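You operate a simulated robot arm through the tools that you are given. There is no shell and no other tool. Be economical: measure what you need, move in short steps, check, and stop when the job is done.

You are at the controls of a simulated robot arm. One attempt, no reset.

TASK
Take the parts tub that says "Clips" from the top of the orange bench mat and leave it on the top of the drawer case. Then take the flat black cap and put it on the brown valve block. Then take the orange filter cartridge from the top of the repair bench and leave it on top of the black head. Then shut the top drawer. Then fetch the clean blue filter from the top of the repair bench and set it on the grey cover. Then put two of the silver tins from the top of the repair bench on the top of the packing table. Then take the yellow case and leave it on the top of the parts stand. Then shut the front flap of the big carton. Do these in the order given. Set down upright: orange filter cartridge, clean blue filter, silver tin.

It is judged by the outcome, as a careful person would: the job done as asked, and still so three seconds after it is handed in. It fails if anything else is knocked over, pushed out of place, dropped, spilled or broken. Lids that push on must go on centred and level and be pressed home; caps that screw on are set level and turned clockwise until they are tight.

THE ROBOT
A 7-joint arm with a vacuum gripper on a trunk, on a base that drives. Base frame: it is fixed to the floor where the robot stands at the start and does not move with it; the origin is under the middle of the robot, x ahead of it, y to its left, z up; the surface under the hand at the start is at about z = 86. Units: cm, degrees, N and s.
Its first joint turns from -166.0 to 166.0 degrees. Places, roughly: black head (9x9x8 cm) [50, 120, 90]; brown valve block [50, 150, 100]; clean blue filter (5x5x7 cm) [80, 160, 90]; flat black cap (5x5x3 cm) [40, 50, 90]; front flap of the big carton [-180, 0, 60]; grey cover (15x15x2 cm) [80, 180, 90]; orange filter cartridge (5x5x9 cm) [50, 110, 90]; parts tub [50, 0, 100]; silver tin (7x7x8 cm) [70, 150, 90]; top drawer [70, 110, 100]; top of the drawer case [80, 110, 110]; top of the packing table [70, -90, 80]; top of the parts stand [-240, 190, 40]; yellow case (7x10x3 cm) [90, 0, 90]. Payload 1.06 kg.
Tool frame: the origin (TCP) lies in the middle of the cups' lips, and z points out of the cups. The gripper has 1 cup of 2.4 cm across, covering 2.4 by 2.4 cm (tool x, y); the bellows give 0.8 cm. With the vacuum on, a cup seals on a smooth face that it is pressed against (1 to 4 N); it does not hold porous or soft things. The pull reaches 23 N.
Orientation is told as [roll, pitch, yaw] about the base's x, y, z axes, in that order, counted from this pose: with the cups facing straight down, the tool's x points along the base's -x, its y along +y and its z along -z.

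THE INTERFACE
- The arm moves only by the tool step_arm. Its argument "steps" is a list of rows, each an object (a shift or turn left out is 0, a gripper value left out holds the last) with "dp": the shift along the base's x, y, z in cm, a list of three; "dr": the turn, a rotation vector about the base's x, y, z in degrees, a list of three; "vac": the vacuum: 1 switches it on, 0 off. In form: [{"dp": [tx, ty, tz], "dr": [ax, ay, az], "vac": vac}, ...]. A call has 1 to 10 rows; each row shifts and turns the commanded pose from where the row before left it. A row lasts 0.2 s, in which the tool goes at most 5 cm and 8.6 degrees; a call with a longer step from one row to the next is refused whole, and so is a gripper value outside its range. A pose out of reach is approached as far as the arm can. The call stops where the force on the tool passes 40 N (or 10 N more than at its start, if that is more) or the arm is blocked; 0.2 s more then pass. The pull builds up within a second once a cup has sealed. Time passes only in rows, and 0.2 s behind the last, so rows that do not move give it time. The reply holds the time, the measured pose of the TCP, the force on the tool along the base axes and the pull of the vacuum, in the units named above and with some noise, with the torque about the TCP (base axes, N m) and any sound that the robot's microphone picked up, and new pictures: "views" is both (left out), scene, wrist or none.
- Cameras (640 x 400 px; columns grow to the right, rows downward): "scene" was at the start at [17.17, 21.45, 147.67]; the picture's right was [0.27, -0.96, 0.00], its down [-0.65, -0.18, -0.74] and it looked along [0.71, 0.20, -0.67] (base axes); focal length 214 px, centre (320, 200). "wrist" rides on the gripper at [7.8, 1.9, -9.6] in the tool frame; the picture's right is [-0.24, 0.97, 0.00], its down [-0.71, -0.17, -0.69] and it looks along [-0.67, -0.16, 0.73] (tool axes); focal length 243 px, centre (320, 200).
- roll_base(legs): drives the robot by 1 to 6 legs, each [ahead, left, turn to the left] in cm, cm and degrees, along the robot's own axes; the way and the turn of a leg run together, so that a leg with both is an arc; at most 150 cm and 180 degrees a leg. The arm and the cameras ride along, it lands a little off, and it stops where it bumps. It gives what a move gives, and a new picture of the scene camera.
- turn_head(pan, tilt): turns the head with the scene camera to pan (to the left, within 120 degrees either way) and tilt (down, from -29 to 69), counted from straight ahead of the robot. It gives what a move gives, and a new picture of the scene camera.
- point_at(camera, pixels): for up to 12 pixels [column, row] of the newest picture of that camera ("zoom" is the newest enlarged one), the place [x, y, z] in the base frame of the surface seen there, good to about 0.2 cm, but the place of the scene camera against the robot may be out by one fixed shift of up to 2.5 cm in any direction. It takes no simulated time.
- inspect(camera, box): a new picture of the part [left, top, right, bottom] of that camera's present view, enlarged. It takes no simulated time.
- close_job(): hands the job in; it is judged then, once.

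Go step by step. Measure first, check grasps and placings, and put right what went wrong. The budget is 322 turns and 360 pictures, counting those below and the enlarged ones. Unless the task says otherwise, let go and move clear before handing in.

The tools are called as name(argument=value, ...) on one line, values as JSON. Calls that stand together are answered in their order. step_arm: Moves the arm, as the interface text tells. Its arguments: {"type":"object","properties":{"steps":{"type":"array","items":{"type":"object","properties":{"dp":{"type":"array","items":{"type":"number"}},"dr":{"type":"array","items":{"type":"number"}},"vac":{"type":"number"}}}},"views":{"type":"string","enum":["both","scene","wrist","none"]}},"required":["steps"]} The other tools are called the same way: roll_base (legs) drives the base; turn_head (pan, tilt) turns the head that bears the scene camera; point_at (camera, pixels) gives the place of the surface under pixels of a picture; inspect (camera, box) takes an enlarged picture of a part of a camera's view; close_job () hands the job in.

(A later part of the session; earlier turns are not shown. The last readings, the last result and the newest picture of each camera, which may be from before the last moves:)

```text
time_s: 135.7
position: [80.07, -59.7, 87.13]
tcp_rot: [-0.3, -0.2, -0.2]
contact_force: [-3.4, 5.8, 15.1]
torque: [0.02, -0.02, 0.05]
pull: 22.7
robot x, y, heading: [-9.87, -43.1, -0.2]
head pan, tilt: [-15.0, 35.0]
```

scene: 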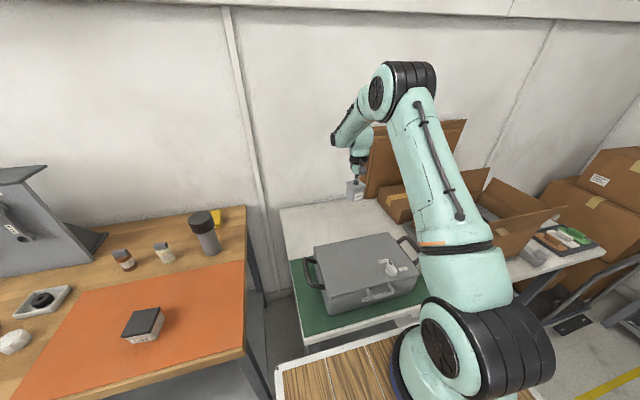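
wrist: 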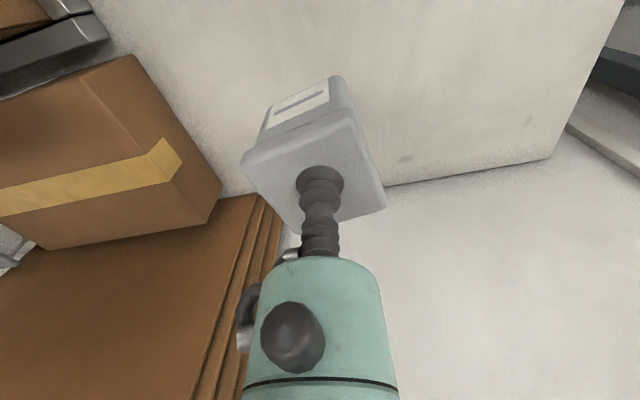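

step_arm(steps=[{"dp": [0, 0, 0.1], "vac": 0}, {}, {}, {}, {"dp": [0, 0, 0.6]}, {"dp": [0, 0, 3]}, {"dp": [0, 0, 5]}, {"dp": [0, 0, 5]}, {"dp": [0, 0, 5]}, {"dp": [-3, 1, 3]}])

```text
time_s: 137.9
position: [77.13, -58.93, 108.32]
tcp_rot: [-0.4, 0.1, -0.3]
contact_force: [-1.4, -0.1, -0.1]
torque: [0.01, 0.04, -0.02]
pull: 0.1
robot x, y, heading: [-9.41, -43.02, -0.3]
head pan, tilt: [-15.0, 35.0]
```

scene: 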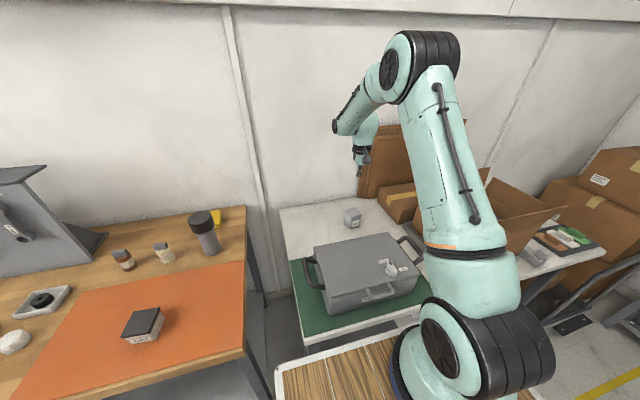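
wrist: 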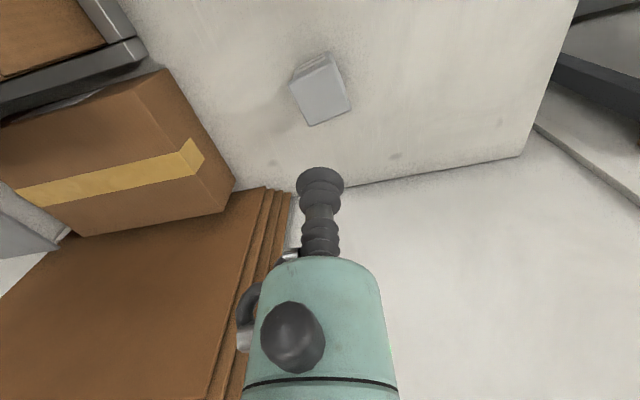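

Tin 1 is placed upright. I retract and drive back for the second tin (89.3,163.5).

step_arm(steps=[{"dp": [-4.5, 1, 2]}, {"dp": [-4.5, 1, 2]}, {"dp": [-4.5, 1, 2]}, {"dp": [-4.5, 1, 2]}, {"dp": [-4.5, 1, 0]}, {"dp": [-4.5, 1, 0]}, {"dp": [-3, 1, 0]}], views="none")

roll_base(legs=[[0, 110, 0.3], [0, 93, 0]])

turn_head(pan=0, tilt=50)

```text
refused: row 1 steps farther than a row can; nothing moved
```

```text
time_s: 142.6
position: [77.19, 38.5, 108.4]
tcp_rot: [-0.6, -0.1, -0.2]
contact_force: [-1.4, -1.3, -0.7]
torque: [0.08, -0.08, -0.01]
pull: 0.0
robot x, y, heading: [-9.56, 53.77, 0.3]
head pan, tilt: [-15.0, 35.0]
stopped in leg 1: the force on the tool passed its limit at 60 N (the readings are from after the stop); the commanded pose is now the measured one
```

scene: 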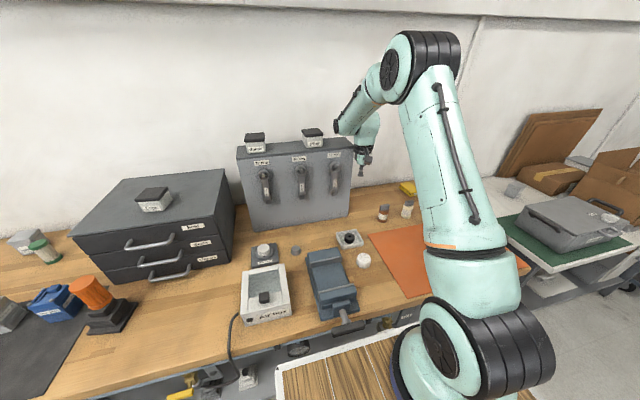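

```text
time_s: 143.3
position: [77.2, 38.46, 108.33]
tcp_rot: [-0.6, -0.1, -0.1]
contact_force: [-1.8, -2.3, 0.7]
torque: [0.17, -0.17, -0.03]
pull: 0.0
robot x, y, heading: [-9.55, 53.68, 0.6]
head pan, tilt: [0.0, 50.0]
```

scene: 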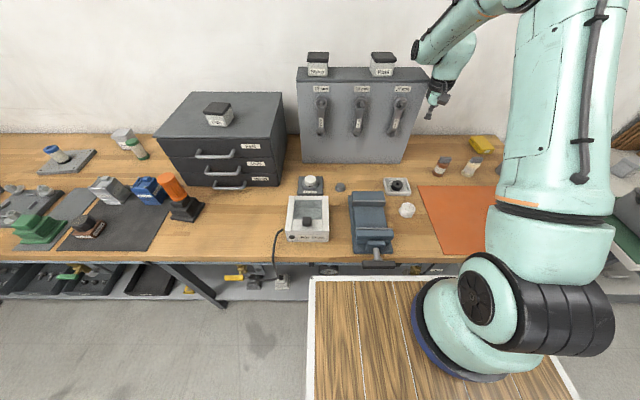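

My arm retraction was refused (row too long), so the extended tool bumped the tool rack's right side. I back off in -y at once and check everything.

step_arm(steps=[{"dp": [0, -2, 0]}, {"dp": [0, -3, 0]}, {"dp": [-3, -1, 2]}, {"dp": [-4, 0, 2]}, {"dp": [-4, 0, 2]}, {"dp": [-4, 0, 2]}, {"dp": [-4, 0, 2]}, {"dp": [-4, 0, 0]}, {"dp": [-4, 0, 0]}, {"dp": [-4, 0, 0]}])

inspect(camera="scene", box=[280, 40, 540, 260])

```text
time_s: 145.5
position: [45.97, 32.48, 118.0]
tcp_rot: [-0.6, -0.2, -0.1]
contact_force: [0.3, 0.5, -0.1]
torque: [0.01, 0.02, 0.01]
pull: 0.0
robot x, y, heading: [-9.59, 53.87, 0.4]
head pan, tilt: [0.0, 50.0]
```

scene: 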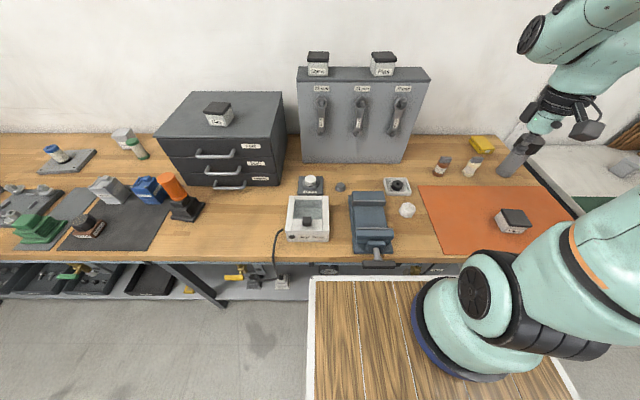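
wrist: 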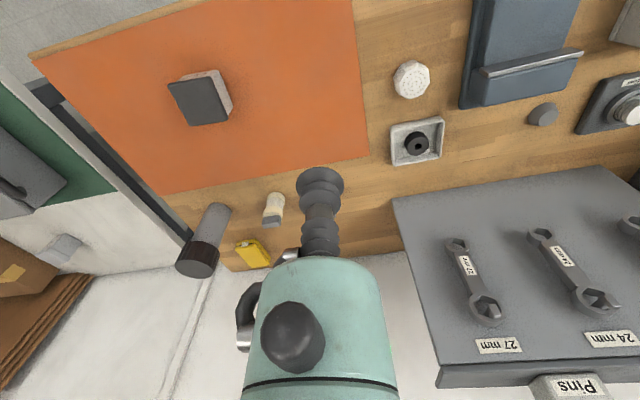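

```text
1.82 times, centred on (410, 150) of scene
```

zoom: 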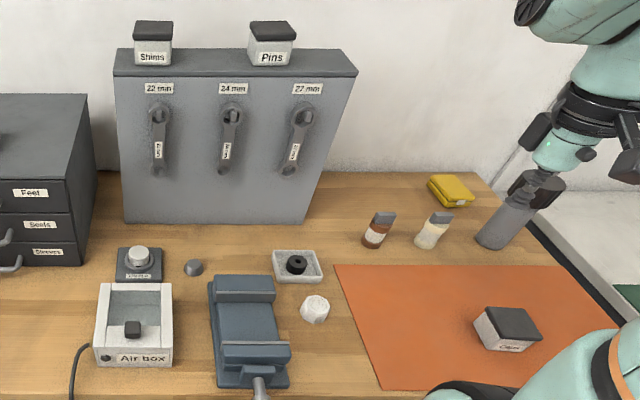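

point_at(camera="scene", pixels=[[318, 56], [318, 70], [383, 56], [428, 80], [298, 80], [303, 160], [402, 162], [277, 180]])

point_at(camera="wrist", pixels=[[393, 202], [440, 380], [470, 270], [415, 145], [601, 168]])

```text
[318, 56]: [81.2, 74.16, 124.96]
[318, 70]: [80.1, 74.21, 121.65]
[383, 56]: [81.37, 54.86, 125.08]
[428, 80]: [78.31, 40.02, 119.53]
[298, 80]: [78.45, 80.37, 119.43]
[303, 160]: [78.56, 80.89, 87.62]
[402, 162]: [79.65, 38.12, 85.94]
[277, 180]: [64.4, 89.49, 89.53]
```

```text
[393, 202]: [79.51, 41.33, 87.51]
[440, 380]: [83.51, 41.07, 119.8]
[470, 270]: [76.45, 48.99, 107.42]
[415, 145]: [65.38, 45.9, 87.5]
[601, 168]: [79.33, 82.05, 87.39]
```

The rack's bottom corners measure (79.5,41.3) and (79.3,82.1), matching the earlier pictures within about 0.3 cm. Its tubs and everything else stand, so no harm was done. I drive on to the second tin with the arm retracted.

roll_base(legs=[[0, 109, 0]])

```text
time_s: 151.2
position: [44.64, 145.16, 118.1]
tcp_rot: [-0.6, 0.0, 0.9]
contact_force: [0.0, 0.2, -0.2]
torque: [0.03, -0.02, 0.02]
pull: 0.0
robot x, y, heading: [-11.23, 165.57, 1.5]
head pan, tilt: [0.0, 50.0]
```

scene: 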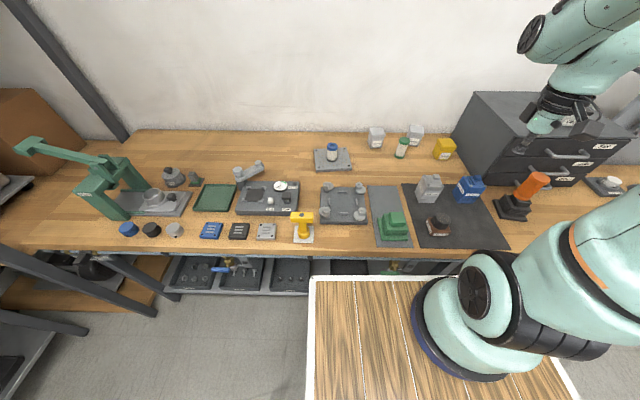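

point_at(camera="scene", pixels=[[380, 278], [380, 257], [330, 278], [200, 252]])

```text
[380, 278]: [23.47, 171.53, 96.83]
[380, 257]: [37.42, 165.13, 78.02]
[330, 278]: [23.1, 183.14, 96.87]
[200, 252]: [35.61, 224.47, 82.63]
```

There is 12 cm of gap to the bench, so I move 6 cm forward, then go over the tin.

roll_base(legs=[[6, 0, -1]])

step_arm(steps=[{"dp": [4, 2.5, 0]}, {"dp": [4, 2.5, 0]}, {"dp": [4, 2.5, 0]}, {"dp": [4, 2.5, 0]}, {"dp": [4, 2.5, 0]}, {"dp": [4, 2.5, 0]}, {"dp": [4, 2.5, 0]}, {"dp": [4, 0.5, 0]}])

```text
time_s: 152.2
position: [50.2, 144.26, 118.1]
tcp_rot: [-0.6, 0.0, -0.1]
contact_force: [0.4, -0.1, -0.1]
torque: [-0.02, -0.04, -0.03]
pull: 0.1
robot x, y, heading: [-5.21, 165.58, 0.5]
head pan, tilt: [0.0, 50.0]
```

scene: 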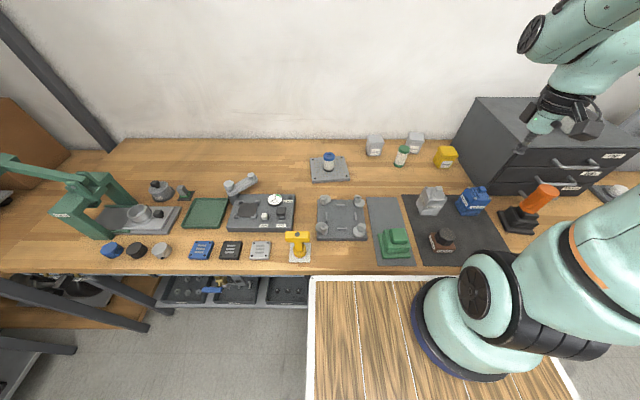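

```text
time_s: 154.0
position: [82.05, 162.58, 117.97]
tcp_rot: [-0.5, -0.2, -0.1]
contact_force: [-0.2, 0.5, 1.2]
torque: [0.0, -0.01, -0.01]
pull: 0.1
robot x, y, heading: [-5.5, 165.76, 0.4]
head pan, tilt: [0.0, 50.0]
```

scene: 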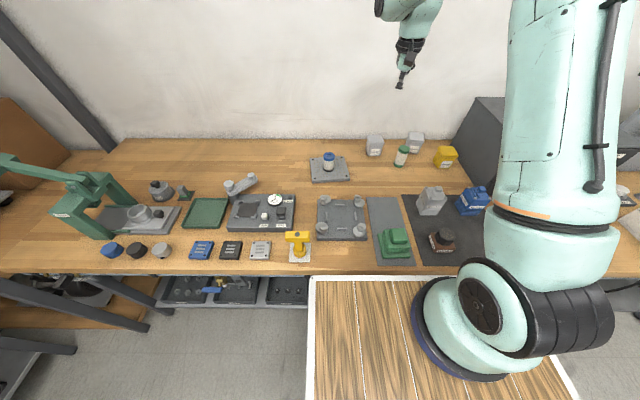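
wrist: 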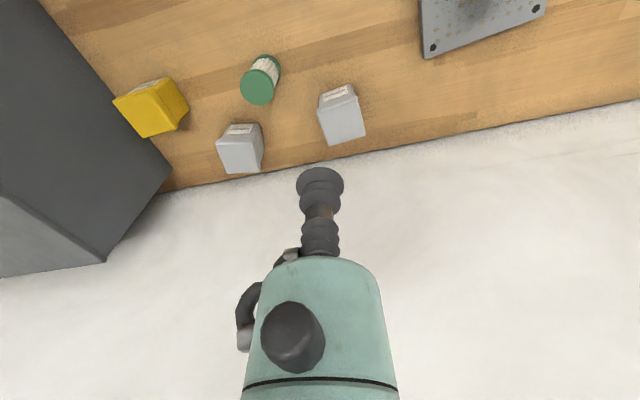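

point_at(camera="wrist", pixels=[[320, 106], [355, 98], [364, 136], [331, 144], [342, 121], [400, 200]])

```text
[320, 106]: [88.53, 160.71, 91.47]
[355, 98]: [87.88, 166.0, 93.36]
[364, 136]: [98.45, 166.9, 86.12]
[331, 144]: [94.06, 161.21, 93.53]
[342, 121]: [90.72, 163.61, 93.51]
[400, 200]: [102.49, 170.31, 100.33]
```

step_arm(steps=[{"dp": [2, 0.5, -4]}, {"dp": [2, 0.5, -4]}, {"dp": [2, 0, -4]}, {"dp": [2, 0, -4]}, {"dp": [0.2, 0, -4]}, {}])

```text
time_s: 155.4
position: [90.5, 163.28, 97.98]
tcp_rot: [-0.6, -0.1, 0.0]
contact_force: [0.0, -0.7, 0.1]
torque: [-0.01, 0.0, -0.01]
pull: 0.0
robot x, y, heading: [-5.27, 165.5, 0.3]
head pan, tilt: [0.0, 50.0]
```

scene: 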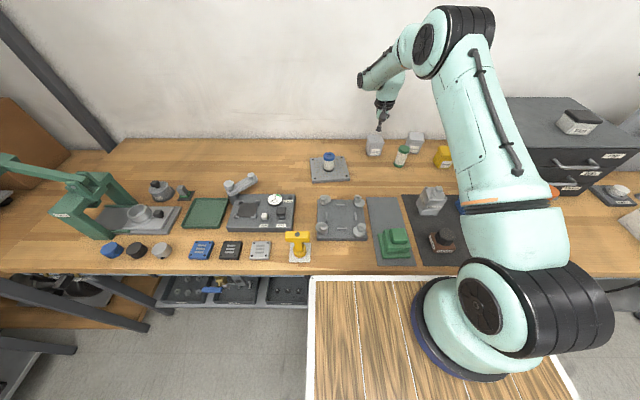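
wrist: 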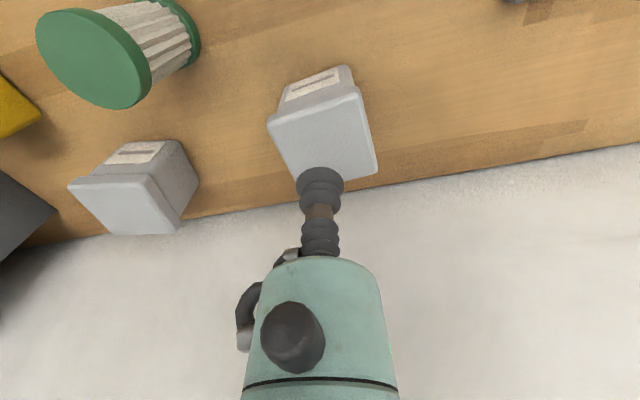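

step_arm(steps=[{"dp": [0, 0, -2.5]}, {"dp": [0, 0, -1.3], "vac": 1}, {"dp": [0, 0, -0.6]}, {"dp": [0, 0, -0.3]}, {"dp": [0, 0, -0.1]}, {}, {}, {}, {}], views="wrist")

```text
time_s: 157.4
position: [90.36, 163.31, 93.09]
tcp_rot: [-0.6, -0.1, -0.1]
contact_force: [0.5, -1.8, 9.0]
torque: [0.09, 0.01, 0.01]
pull: 22.5
robot x, y, heading: [-5.33, 165.65, 0.4]
head pan, tilt: [0.0, 50.0]
```

wrist: 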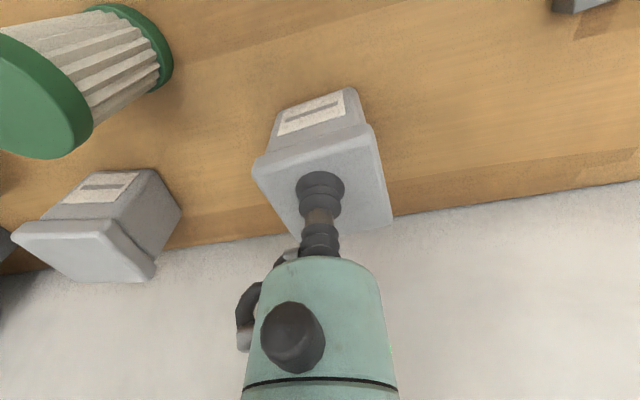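

Sealed. I lift, then retract in +z and -x.

step_arm(steps=[{"dp": [0, 0, 0.5]}, {"dp": [0, 0, 1.5]}, {"dp": [0, 0, 4]}, {"dp": [0, 0, 5]}, {"dp": [0, 0, 5]}, {"dp": [-2, 0, 4]}, {"dp": [-4, 0, 2]}, {"dp": [-4.5, 0, 2]}, {"dp": [-4.8, 0, 0]}, {"dp": [-4.8, 0, 0]}], views="wrist")

step_arm(steps=[{"dp": [-4.8, -1, 0]}, {"dp": [-4.8, -1, 0]}, {"dp": [-4.8, -1, 0]}, {"dp": [-4, -1, 0]}, {}], views="scene")

```text
time_s: 159.6
position: [70.42, 163.08, 117.04]
tcp_rot: [-0.6, -0.1, -0.1]
contact_force: [0.3, -0.8, -3.0]
torque: [0.01, 0.06, -0.01]
pull: 22.9
robot x, y, heading: [-5.35, 165.55, 0.1]
head pan, tilt: [0.0, 50.0]
```

wrist: 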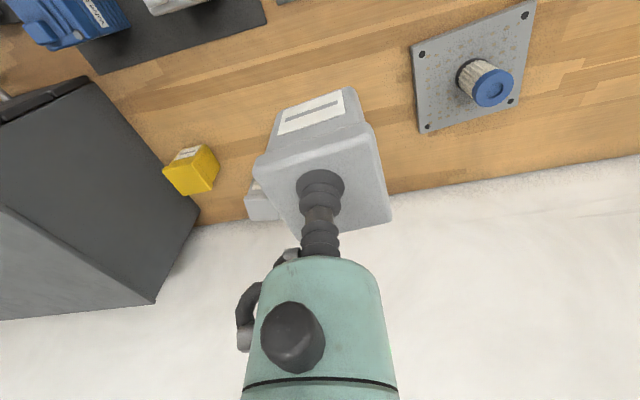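

```text
time_s: 160.8
position: [51.73, 159.37, 117.0]
tcp_rot: [-0.6, -0.1, -0.1]
contact_force: [0.0, -0.1, -2.7]
torque: [-0.05, 0.04, 0.01]
pull: 22.9
robot x, y, heading: [-5.08, 165.74, 0.3]
head pan, tilt: [0.0, 50.0]
```

scene: 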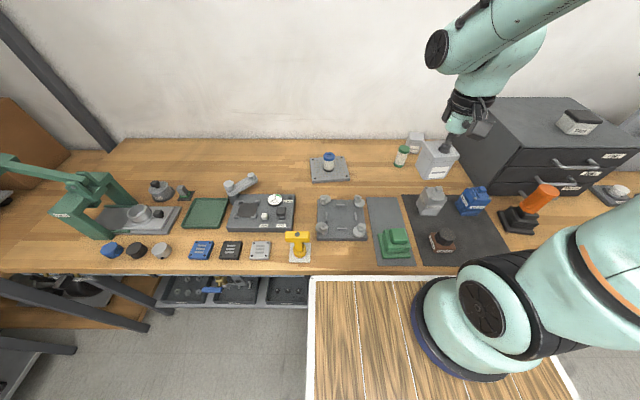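

Retracted to x≈52, z 117 (confirmed). Now I back up 5 cm and drive right to the packing table.

roll_base(legs=[[-5, 0, 0], [0, -105, 0], [0, -102, 0]])

step_arm(steps=[{}], views="wrist")

```text
time_s: 171.6
position: [53.6, -44.69, 117.21]
tcp_rot: [-0.6, -0.1, 2.7]
contact_force: [-0.8, -0.2, -1.9]
torque: [-0.05, 0.03, 0.01]
pull: 22.8
robot x, y, heading: [-3.8, -41.45, 3.4]
head pan, tilt: [0.0, 50.0]
```

scene: 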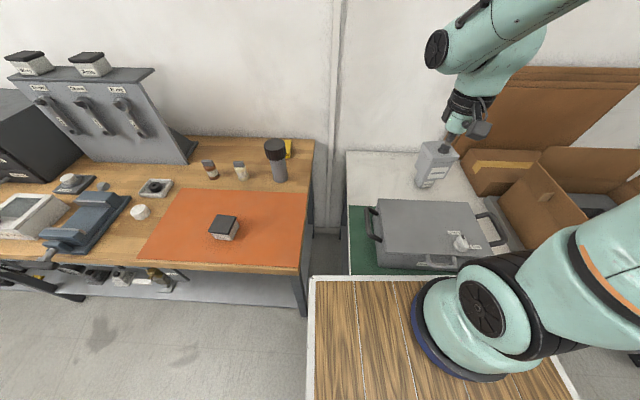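

```text
time_s: 172.0
position: [53.55, -44.76, 117.01]
tcp_rot: [-0.6, 0.0, 2.8]
contact_force: [-0.2, 0.4, -2.1]
torque: [-0.04, 0.01, 0.02]
pull: 22.5
robot x, y, heading: [-3.88, -41.41, 3.1]
head pan, tilt: [0.0, 50.0]
```

wrist: 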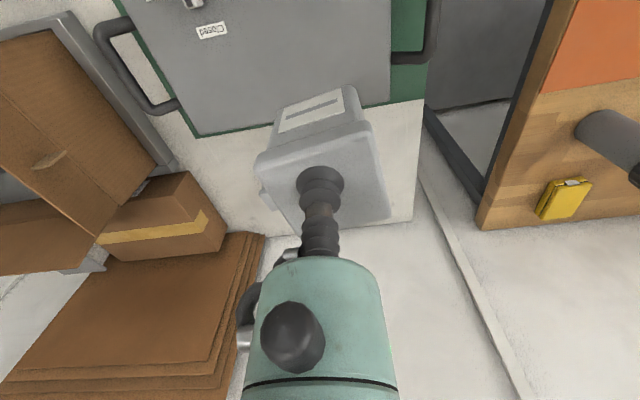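

step_arm(steps=[{"dp": [4.7, 0.5, 0]}, {"dp": [4.7, 0.5, 0]}, {"dp": [4.7, 0.5, 0]}, {"dp": [4.7, 0.5, 0]}, {"dp": [4.7, 0.5, 0]}, {"dp": [4.7, 0, 0]}, {"dp": [0, 0, -5]}, {"dp": [0, 0, -5]}, {}])

point_at(camera="wrist", pixels=[[320, 60], [420, 120], [240, 150], [200, 120]])

```text
time_s: 174.0
position: [81.51, -41.93, 107.19]
tcp_rot: [-0.7, -0.2, 2.8]
contact_force: [-0.3, -0.2, -2.2]
torque: [0.04, 0.0, 0.0]
pull: 23.1
robot x, y, heading: [-3.8, -41.43, 3.1]
head pan, tilt: [0.0, 50.0]
```

scene: 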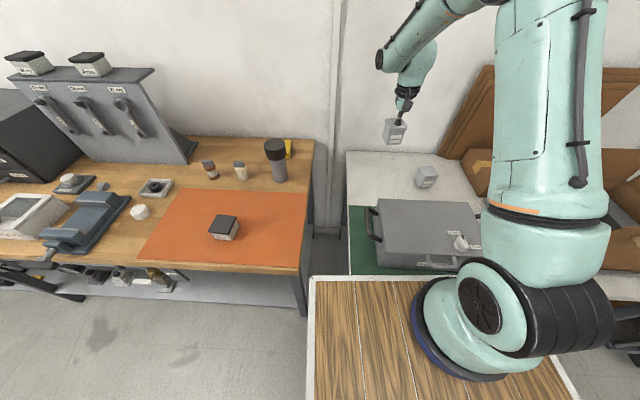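
wrist: 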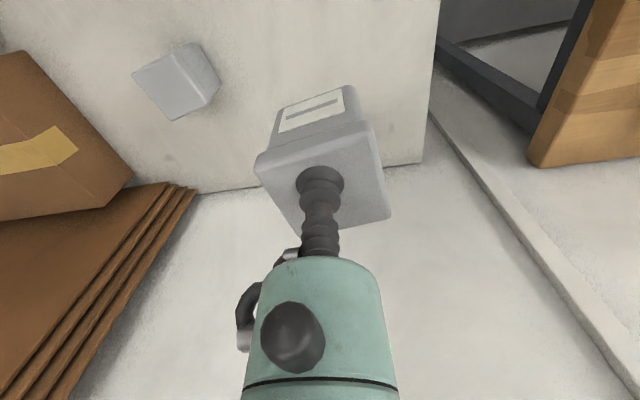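

```text
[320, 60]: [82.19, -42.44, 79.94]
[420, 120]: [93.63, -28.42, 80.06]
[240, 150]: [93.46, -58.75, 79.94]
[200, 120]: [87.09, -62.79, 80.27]
```

step_arm(steps=[{"dp": [0, 0, -5]}, {"dp": [0, 0, -5]}, {"dp": [0, 0, -5]}, {"dp": [0, 0, -3.5]}, {"dp": [0, 0, -0.7]}, {"dp": [0, 0, -0.4]}, {"dp": [0, 0, -0.2]}, {"dp": [0, 0, -0.2]}, {}], views="none")

```text
time_s: 176.0
position: [81.83, -42.32, 87.09]
tcp_rot: [-0.6, -0.3, 2.8]
contact_force: [1.8, -5.9, 14.0]
torque: [0.12, 0.0, 0.0]
pull: 22.9
robot x, y, heading: [-3.54, -41.19, 3.3]
head pan, tilt: [0.0, 50.0]
```

step_arm(steps=[{"dp": [0, 0, 0.1], "vac": 0}, {}, {}, {}, {"dp": [0, 0, 0.6]}, {"dp": [0, 0, 3]}, {"dp": [0, 0, 5]}, {"dp": [0, 0, 5]}, {"dp": [0, 0, 5]}, {"dp": [0, 0, 5]}])

```text
time_s: 178.2
position: [82.25, -41.73, 110.59]
tcp_rot: [-0.6, -0.1, 2.8]
contact_force: [0.6, -0.6, -0.2]
torque: [0.04, 0.02, 0.02]
pull: 0.0
robot x, y, heading: [-4.01, -41.3, 3.3]
head pan, tilt: [0.0, 50.0]
```

scene: 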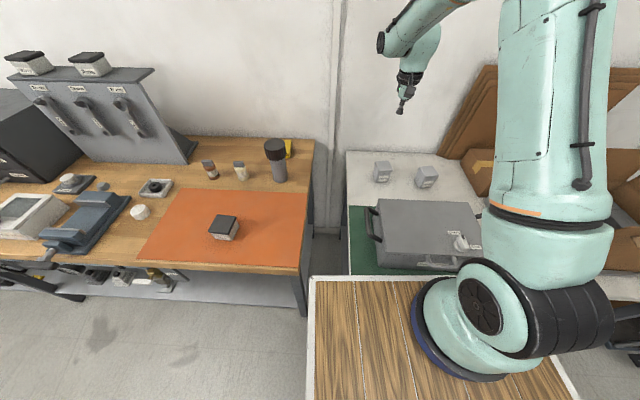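
wrist: 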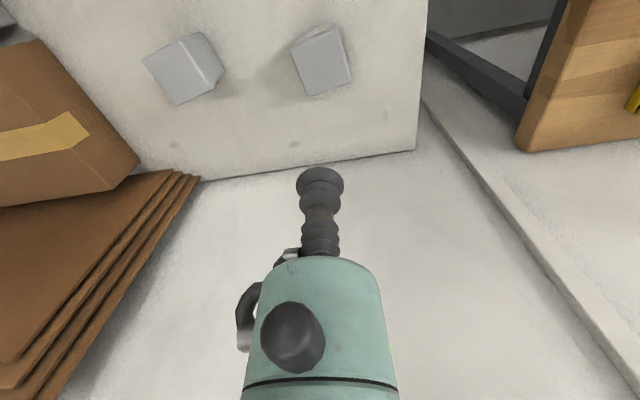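

Both tins stand on the packing table. Next is the yellow case: I retract first.

step_arm(steps=[{"dp": [-4, 0, 2]}, {"dp": [-4, 0, 2]}, {"dp": [-4, 0, 2]}, {"dp": [-4.8, 0, 0]}, {"dp": [-4.8, 0, 0]}, {"dp": [-4.8, 0, 0]}, {"dp": [-4.8, 0, 0]}], views="none")

```text
time_s: 179.8
position: [50.73, -42.07, 116.92]
tcp_rot: [-0.6, 0.0, 2.8]
contact_force: [-0.2, 0.6, -0.6]
torque: [0.0, 0.03, 0.0]
pull: 0.1
robot x, y, heading: [-3.46, -41.25, 3.2]
head pan, tilt: [0.0, 50.0]
```

roll_base(legs=[[-3, 0, -3], [0, 43, 0]])

step_arm(steps=[{"dp": [4, 0, 0]}, {"dp": [4, 0, 0]}, {"dp": [4, 0, 0]}, {"dp": [4, 0, 0]}, {}], views="wrist")

```text
time_s: 182.9
position: [47.25, -1.45, 116.9]
tcp_rot: [-0.6, -0.1, 0.3]
contact_force: [-0.4, 0.3, 0.4]
torque: [0.0, -0.02, 0.01]
pull: 0.0
robot x, y, heading: [-7.35, 1.95, 0.5]
head pan, tilt: [0.0, 50.0]
```

scene: 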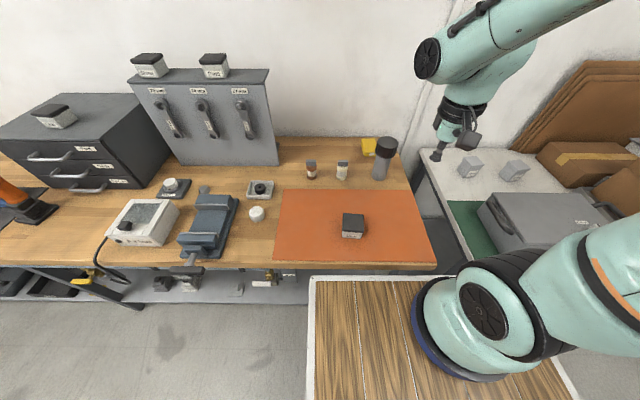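

```text
time_s: 184.1
position: [63.1, -1.89, 116.97]
tcp_rot: [-0.6, -0.1, 0.2]
contact_force: [-0.4, 0.1, 0.3]
torque: [-0.02, -0.04, 0.01]
pull: 0.0
robot x, y, heading: [-7.23, 1.88, 0.6]
head pan, tilt: [0.0, 50.0]
```

wrist: 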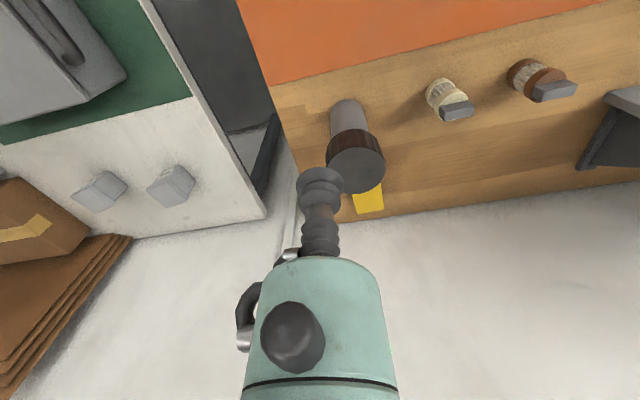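

point_at(camera="wrist", pixels=[[355, 162], [345, 115], [330, 160], [382, 165], [355, 185], [368, 200], [380, 190]])

point_at(camera="scene", pixels=[[387, 142], [368, 145], [364, 140], [372, 150], [380, 175]])

inspect(camera="scene", box=[330, 110, 430, 200])

```text
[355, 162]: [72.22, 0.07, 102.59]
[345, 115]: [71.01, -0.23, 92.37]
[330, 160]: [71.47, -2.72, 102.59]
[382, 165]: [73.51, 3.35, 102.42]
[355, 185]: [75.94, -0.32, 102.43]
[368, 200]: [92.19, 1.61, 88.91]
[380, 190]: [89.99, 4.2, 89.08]
```

```text
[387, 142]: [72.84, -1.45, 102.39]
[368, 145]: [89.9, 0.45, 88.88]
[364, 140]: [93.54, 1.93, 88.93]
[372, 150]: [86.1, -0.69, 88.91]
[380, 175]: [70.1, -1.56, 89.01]
```

```text
4.44 times, centred on (380, 155) of scene
```

zoom: 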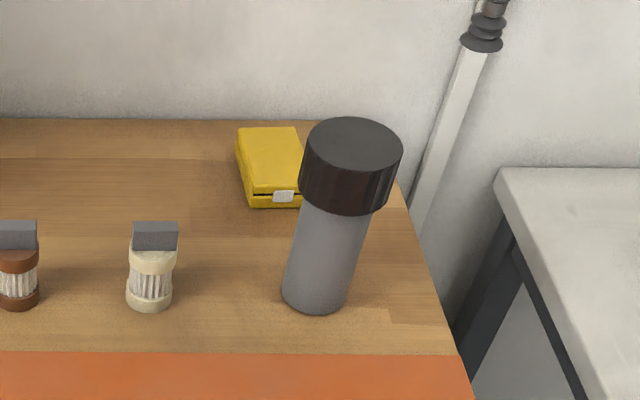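

The torch's top (z 102.5) is at (73,0), and the yellow case is behind it at about (90,2). I move the base forward 4 cm, raise the tool and approach from above with clearance.

roll_base(legs=[[4, 0, 0]])

step_arm(steps=[{"dp": [2, 3, 2]}, {"dp": [3, 3, 1]}, {"dp": [4, 1, 0]}, {"dp": [4.5, 0, 0]}, {}])

```text
time_s: 185.0
position: [67.21, -1.61, 117.06]
tcp_rot: [-0.6, -0.1, 0.3]
contact_force: [0.1, -0.7, 0.3]
torque: [-0.03, 0.01, -0.03]
pull: 0.1
robot x, y, heading: [-3.49, 1.84, 0.6]
head pan, tilt: [0.0, 50.0]
```

scene: 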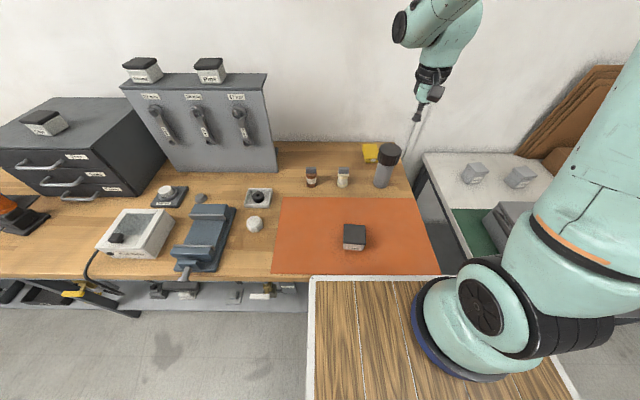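

```text
time_s: 186.2
position: [80.85, 5.29, 120.05]
tcp_rot: [-0.6, 0.0, 0.3]
contact_force: [-0.5, 0.4, 1.0]
torque: [0.01, -0.02, -0.03]
pull: 0.1
robot x, y, heading: [-3.07, 1.74, 0.6]
head pan, tilt: [0.0, 50.0]
```

scene: 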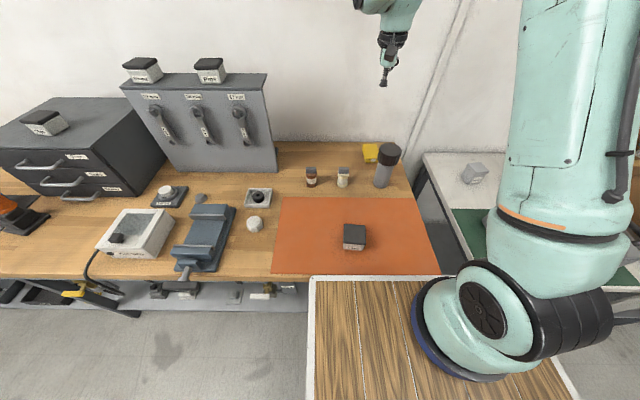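
wrist: 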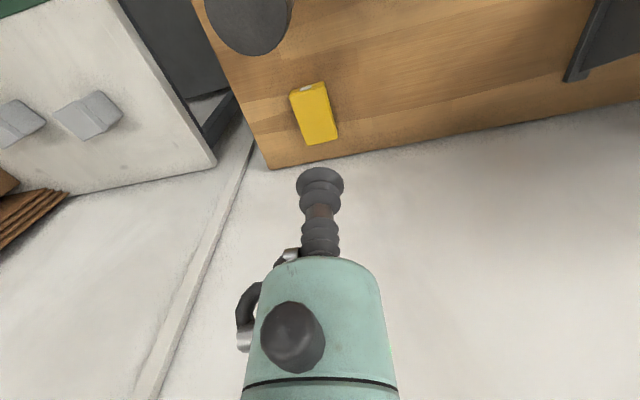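

inspect(camera="wrist", box=[270, 60, 366, 160])

point_at(camera="wrist", pixels=[[293, 96], [325, 87], [337, 134], [308, 143], [315, 115]])

```text
4.00 times, centred on (318, 110) of wrist
```

zoom: 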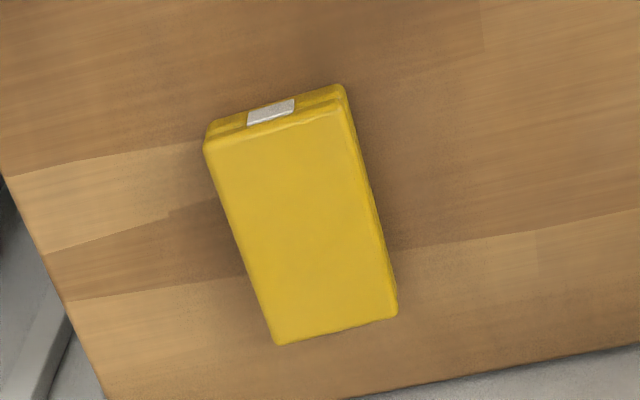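

```text
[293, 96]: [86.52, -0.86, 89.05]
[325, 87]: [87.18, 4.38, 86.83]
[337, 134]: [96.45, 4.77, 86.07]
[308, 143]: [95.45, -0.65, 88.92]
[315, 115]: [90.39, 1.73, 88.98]
```

step_arm(steps=[{"dp": [4, -1.5, -2]}, {"dp": [4, -1.5, -2]}, {"dp": [1.9, -0.4, -4]}, {"dp": [0, 0, -5]}, {"dp": [0, 0, -5]}, {"dp": [0, 0, -5]}, {"dp": [0, 0, -4]}, {}])

```text
time_s: 188.0
position: [90.67, 1.79, 93.12]
tcp_rot: [-0.6, -0.2, 0.3]
contact_force: [0.3, 0.1, -0.1]
torque: [0.06, -0.01, -0.01]
pull: 0.1
robot x, y, heading: [-3.14, 1.44, 0.8]
head pan, tilt: [0.0, 50.0]
```

scene: 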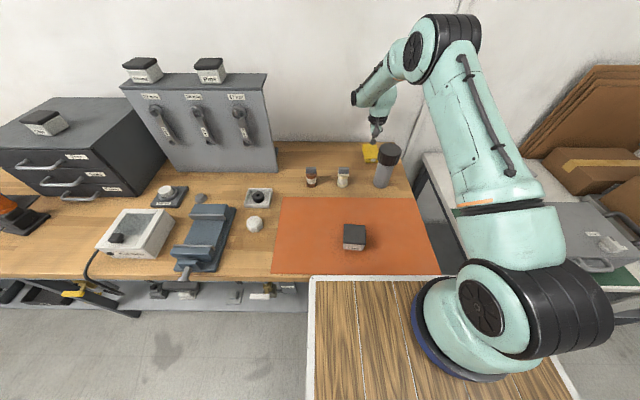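
wrist: 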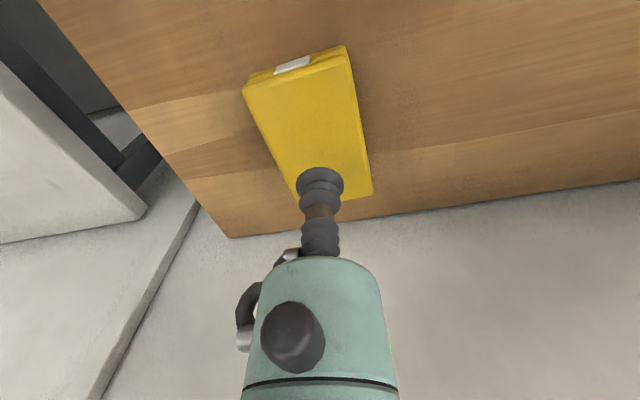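

step_arm(steps=[{"dp": [-0.4, -0.3, -2.5]}, {"dp": [0, 0, -1.2], "vac": 1}, {"dp": [0, 0, -0.6]}, {"dp": [0, 0, -0.3]}, {}, {}, {}, {}], views="wrist")

```text
time_s: 189.8
position: [90.18, 1.53, 88.6]
tcp_rot: [-0.6, -0.3, 0.4]
contact_force: [3.8, -1.9, 11.3]
torque: [0.1, 0.03, -0.01]
pull: 23.4
robot x, y, heading: [-2.78, 1.36, 0.9]
head pan, tilt: [0.0, 50.0]
```

wrist: 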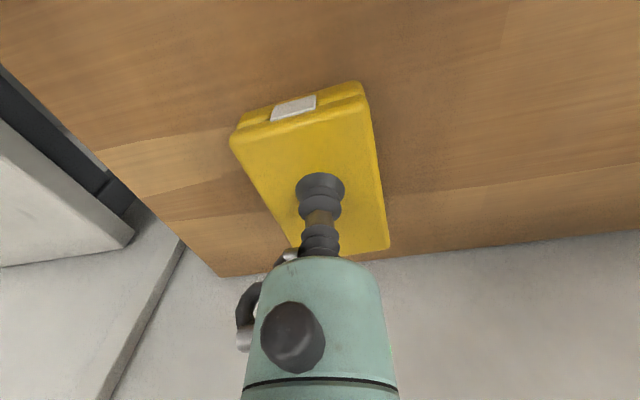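

Sealed at 23 N. I lift well above the torch (case bottom above 110) before retracting.

step_arm(steps=[{"dp": [0, 0, 0.5]}, {"dp": [0, 0, 1.5]}, {"dp": [0, 0, 4]}, {"dp": [0, 0, 5]}, {"dp": [0, 0, 5]}, {"dp": [0, 0, 5]}, {"dp": [0, 0, 5]}, {"dp": [0, 0, 3]}, {}])

```text
time_s: 191.8
position: [90.09, 1.52, 117.51]
tcp_rot: [-0.6, 0.0, 0.4]
contact_force: [-0.5, 0.8, -0.5]
torque: [0.01, 0.01, 0.0]
pull: 22.8
robot x, y, heading: [-3.31, 1.84, 0.7]
head pan, tilt: [0.0, 50.0]
```

scene: 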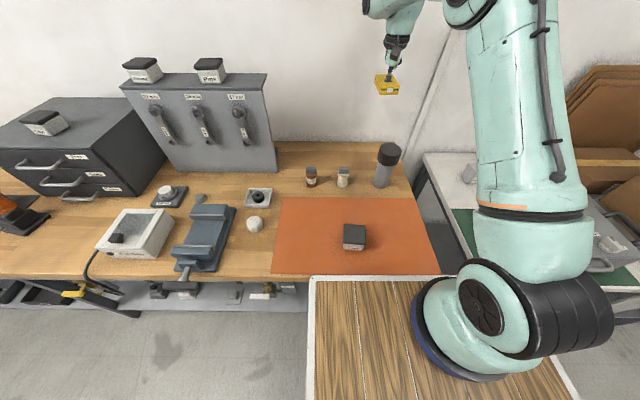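
wrist: 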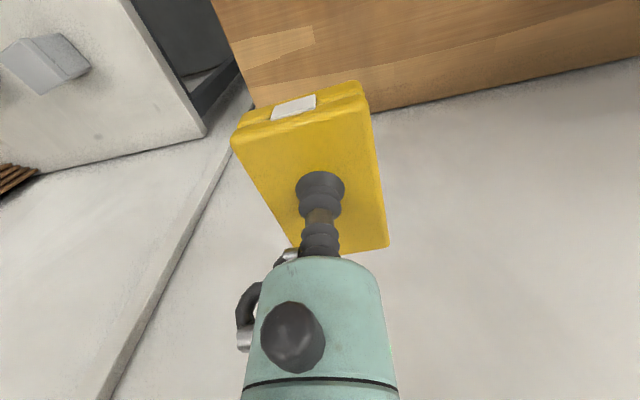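

Retracting now.

step_arm(steps=[{"dp": [-4.8, 0, 0]}, {"dp": [-4.8, 0, 0]}, {"dp": [-4.8, 0, 0]}, {"dp": [-4.8, 0, 0]}, {"dp": [-4.8, 0, 0]}, {"dp": [-4.8, 0, 0]}, {"dp": [-4.8, 0, 0]}, {"dp": [-3, 0, 0]}], views="none")

turn_head(pan=120, tilt=15)

```text
time_s: 193.6
position: [53.86, 1.48, 117.72]
tcp_rot: [-0.5, -0.1, 0.3]
contact_force: [-0.5, 0.1, -1.4]
torque: [0.0, 0.05, 0.01]
pull: 23.1
robot x, y, heading: [-3.17, 1.61, 1.2]
head pan, tilt: [0.0, 50.0]
```

```text
time_s: 195.6
position: [53.93, 1.34, 117.64]
tcp_rot: [-0.6, 0.0, 0.2]
contact_force: [-0.8, -0.6, -1.1]
torque: [0.01, 0.0, 0.02]
pull: 22.5
robot x, y, heading: [-2.9, 1.75, 0.9]
head pan, tilt: [120.0, 15.0]
```

scene: 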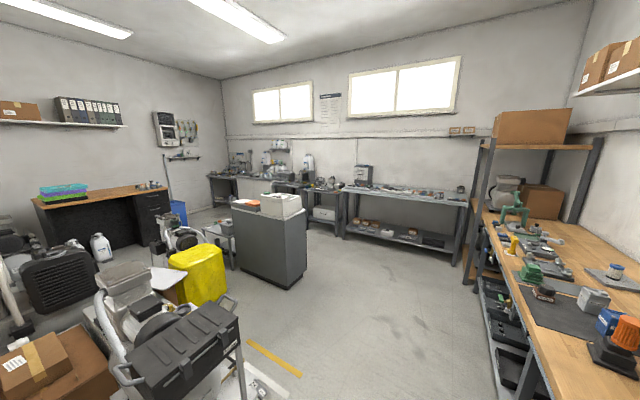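

point_at(camera="scene", pixels=[[200, 265], [170, 280], [222, 232], [215, 240], [270, 205], [205, 230], [195, 240], [240, 290], [150, 290], [330, 280], [300, 285], [190, 310]])

inspect(camera="scene", box=[90, 180, 330, 330])

```text
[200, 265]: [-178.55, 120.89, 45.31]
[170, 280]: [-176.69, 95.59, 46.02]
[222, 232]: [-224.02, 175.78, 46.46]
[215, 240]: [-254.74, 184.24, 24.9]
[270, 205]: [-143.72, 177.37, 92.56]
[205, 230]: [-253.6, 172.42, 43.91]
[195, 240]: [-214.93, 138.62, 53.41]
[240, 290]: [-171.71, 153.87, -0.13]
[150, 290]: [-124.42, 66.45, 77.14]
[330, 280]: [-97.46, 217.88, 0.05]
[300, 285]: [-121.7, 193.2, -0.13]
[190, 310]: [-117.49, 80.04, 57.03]
```

```text
2.67 times, centred on (210, 255) of scene
```

zoom: 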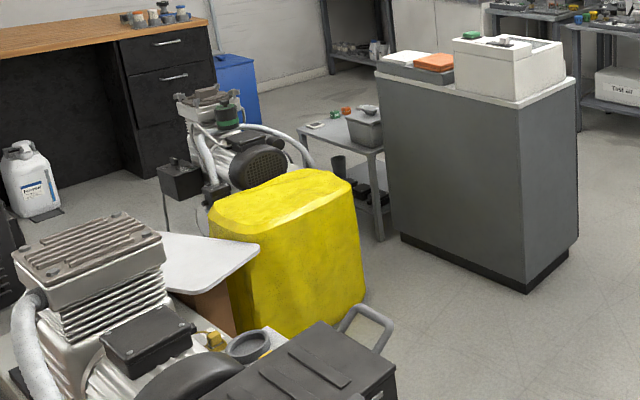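

The parts stand is the low table (z≈44) beyond the grey cabinet. I drive left with the case held high, then out into the open floor, and look again.

roll_base(legs=[[-10, 0, 0], [0, 95, 0], [-40, 100, 0]])

turn_head(pan=115, tilt=25)

```text
time_s: 206.4
position: [5.09, 195.46, 117.65]
tcp_rot: [-0.6, -0.1, -2.2]
contact_force: [-0.7, -0.2, -0.9]
torque: [-0.01, 0.07, -0.01]
pull: 22.4
robot x, y, heading: [-51.89, 198.25, -1.9]
head pan, tilt: [120.0, 15.0]
```

scene: 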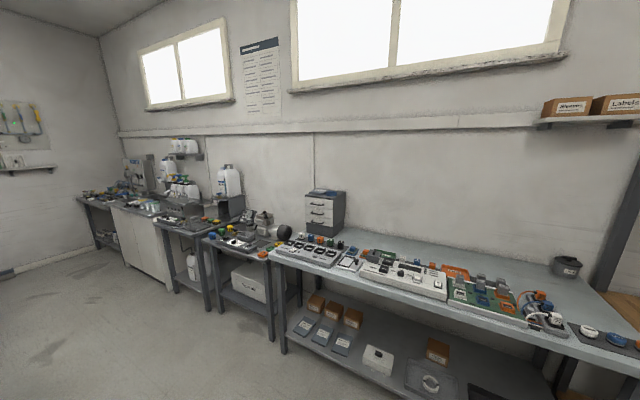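

```text
time_s: 207.2
position: [5.14, 195.49, 117.61]
tcp_rot: [-0.6, -0.2, -2.2]
contact_force: [0.4, 0.0, -0.5]
torque: [-0.02, 0.03, 0.02]
pull: 22.8
robot x, y, heading: [-51.83, 198.32, -1.7]
head pan, tilt: [115.0, 25.0]
```

scene: 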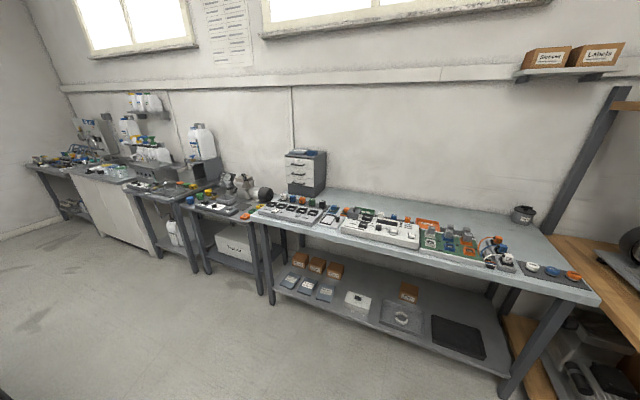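

point_at(camera="scene", pixels=[[270, 300], [505, 390], [590, 300], [258, 222], [185, 265], [100, 300], [30, 380], [205, 285], [420, 245]])

```text
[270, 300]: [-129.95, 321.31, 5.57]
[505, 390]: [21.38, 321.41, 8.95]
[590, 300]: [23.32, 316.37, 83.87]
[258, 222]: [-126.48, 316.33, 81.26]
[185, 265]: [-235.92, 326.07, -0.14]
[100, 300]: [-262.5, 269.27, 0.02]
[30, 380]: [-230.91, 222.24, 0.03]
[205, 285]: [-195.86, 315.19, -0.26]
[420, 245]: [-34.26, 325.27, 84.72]
```

There is a free corridor between the cabinet (y<195) and the wall benches (y>316). I turn left 180° and shift to the corridor middle.

roll_base(legs=[[0, 0, 90], [0, 0, 90]])

turn_head(pan=10, tilt=25)

```text
time_s: 215.2
position: [-108.67, 202.16, 117.6]
tcp_rot: [-0.6, 0.0, 176.7]
contact_force: [-0.4, -0.6, -0.6]
torque: [0.04, -0.01, 0.0]
pull: 22.8
robot x, y, heading: [-52.05, 198.2, 177.3]
head pan, tilt: [115.0, 25.0]
```

scene: 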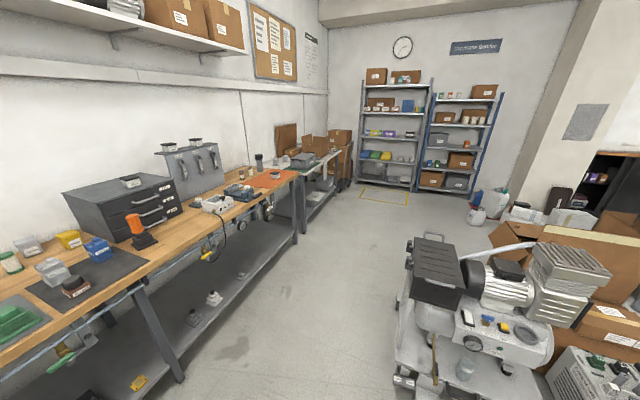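

```text
time_s: 217.0
position: [-108.78, 202.03, 117.68]
tcp_rot: [-0.6, -0.2, 176.8]
contact_force: [-0.5, 1.0, -1.1]
torque: [0.03, 0.01, -0.04]
pull: 22.9
robot x, y, heading: [-51.44, 198.61, 177.5]
head pan, tilt: [10.0, 25.0]
```

scene: 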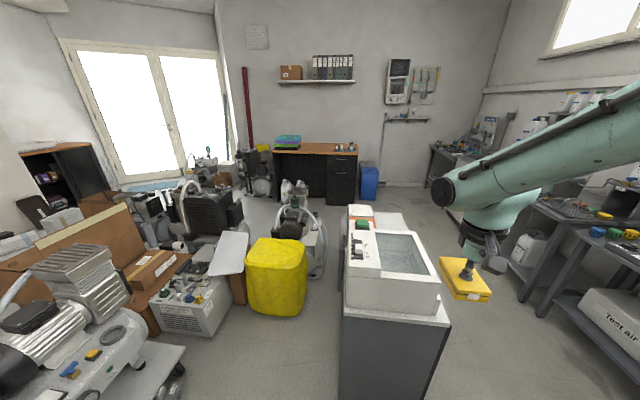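

roll_base(legs=[[0, -66, 0], [60, 0, 0]])

turn_head(pan=40, tilt=35)

```text
time_s: 223.6
position: [-163.58, 271.59, 117.64]
tcp_rot: [-0.6, -0.1, 176.5]
contact_force: [0.4, 0.4, -0.6]
torque: [0.01, -0.02, 0.04]
pull: 23.1
robot x, y, heading: [-106.89, 267.31, 177.1]
head pan, tilt: [10.0, 25.0]
```

scene: 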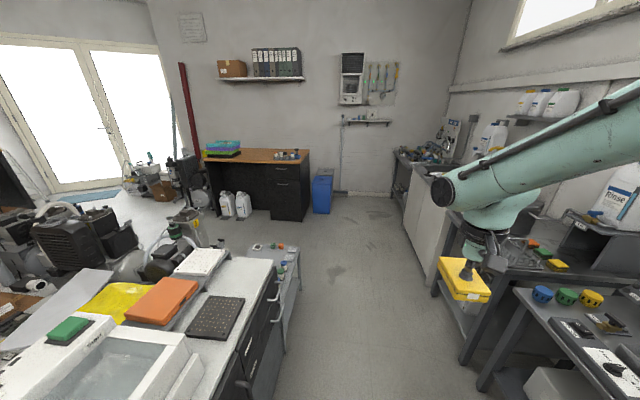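

```text
time_s: 224.5
position: [-163.7, 271.44, 117.69]
tcp_rot: [-0.6, 0.0, 176.5]
contact_force: [0.0, 0.7, -1.4]
torque: [-0.03, 0.0, 0.0]
pull: 22.5
robot x, y, heading: [-106.68, 267.5, 177.3]
head pan, tilt: [40.0, 35.0]
```

scene: 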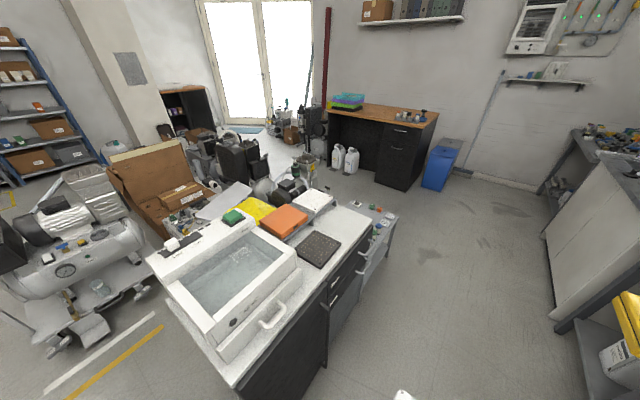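

point_at(camera="scene", pixels=[[375, 222], [395, 210], [372, 250], [340, 250], [545, 215], [330, 270], [270, 345], [350, 210], [385, 235], [420, 300], [440, 180]])

inspect(camera="scene", box=[300, 180, 420, 300])

```text
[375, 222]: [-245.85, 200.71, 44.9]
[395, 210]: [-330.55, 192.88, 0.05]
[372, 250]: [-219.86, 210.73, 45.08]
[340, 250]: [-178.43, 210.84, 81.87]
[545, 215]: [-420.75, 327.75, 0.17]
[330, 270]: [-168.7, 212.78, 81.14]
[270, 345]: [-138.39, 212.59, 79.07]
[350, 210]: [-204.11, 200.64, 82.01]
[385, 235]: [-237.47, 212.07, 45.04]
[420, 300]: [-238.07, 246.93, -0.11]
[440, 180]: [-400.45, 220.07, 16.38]
```

```text
3.33 times, centred on (360, 240) of scene
```

zoom: 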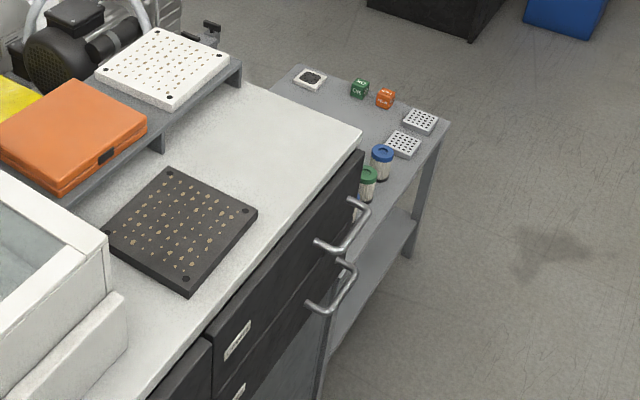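

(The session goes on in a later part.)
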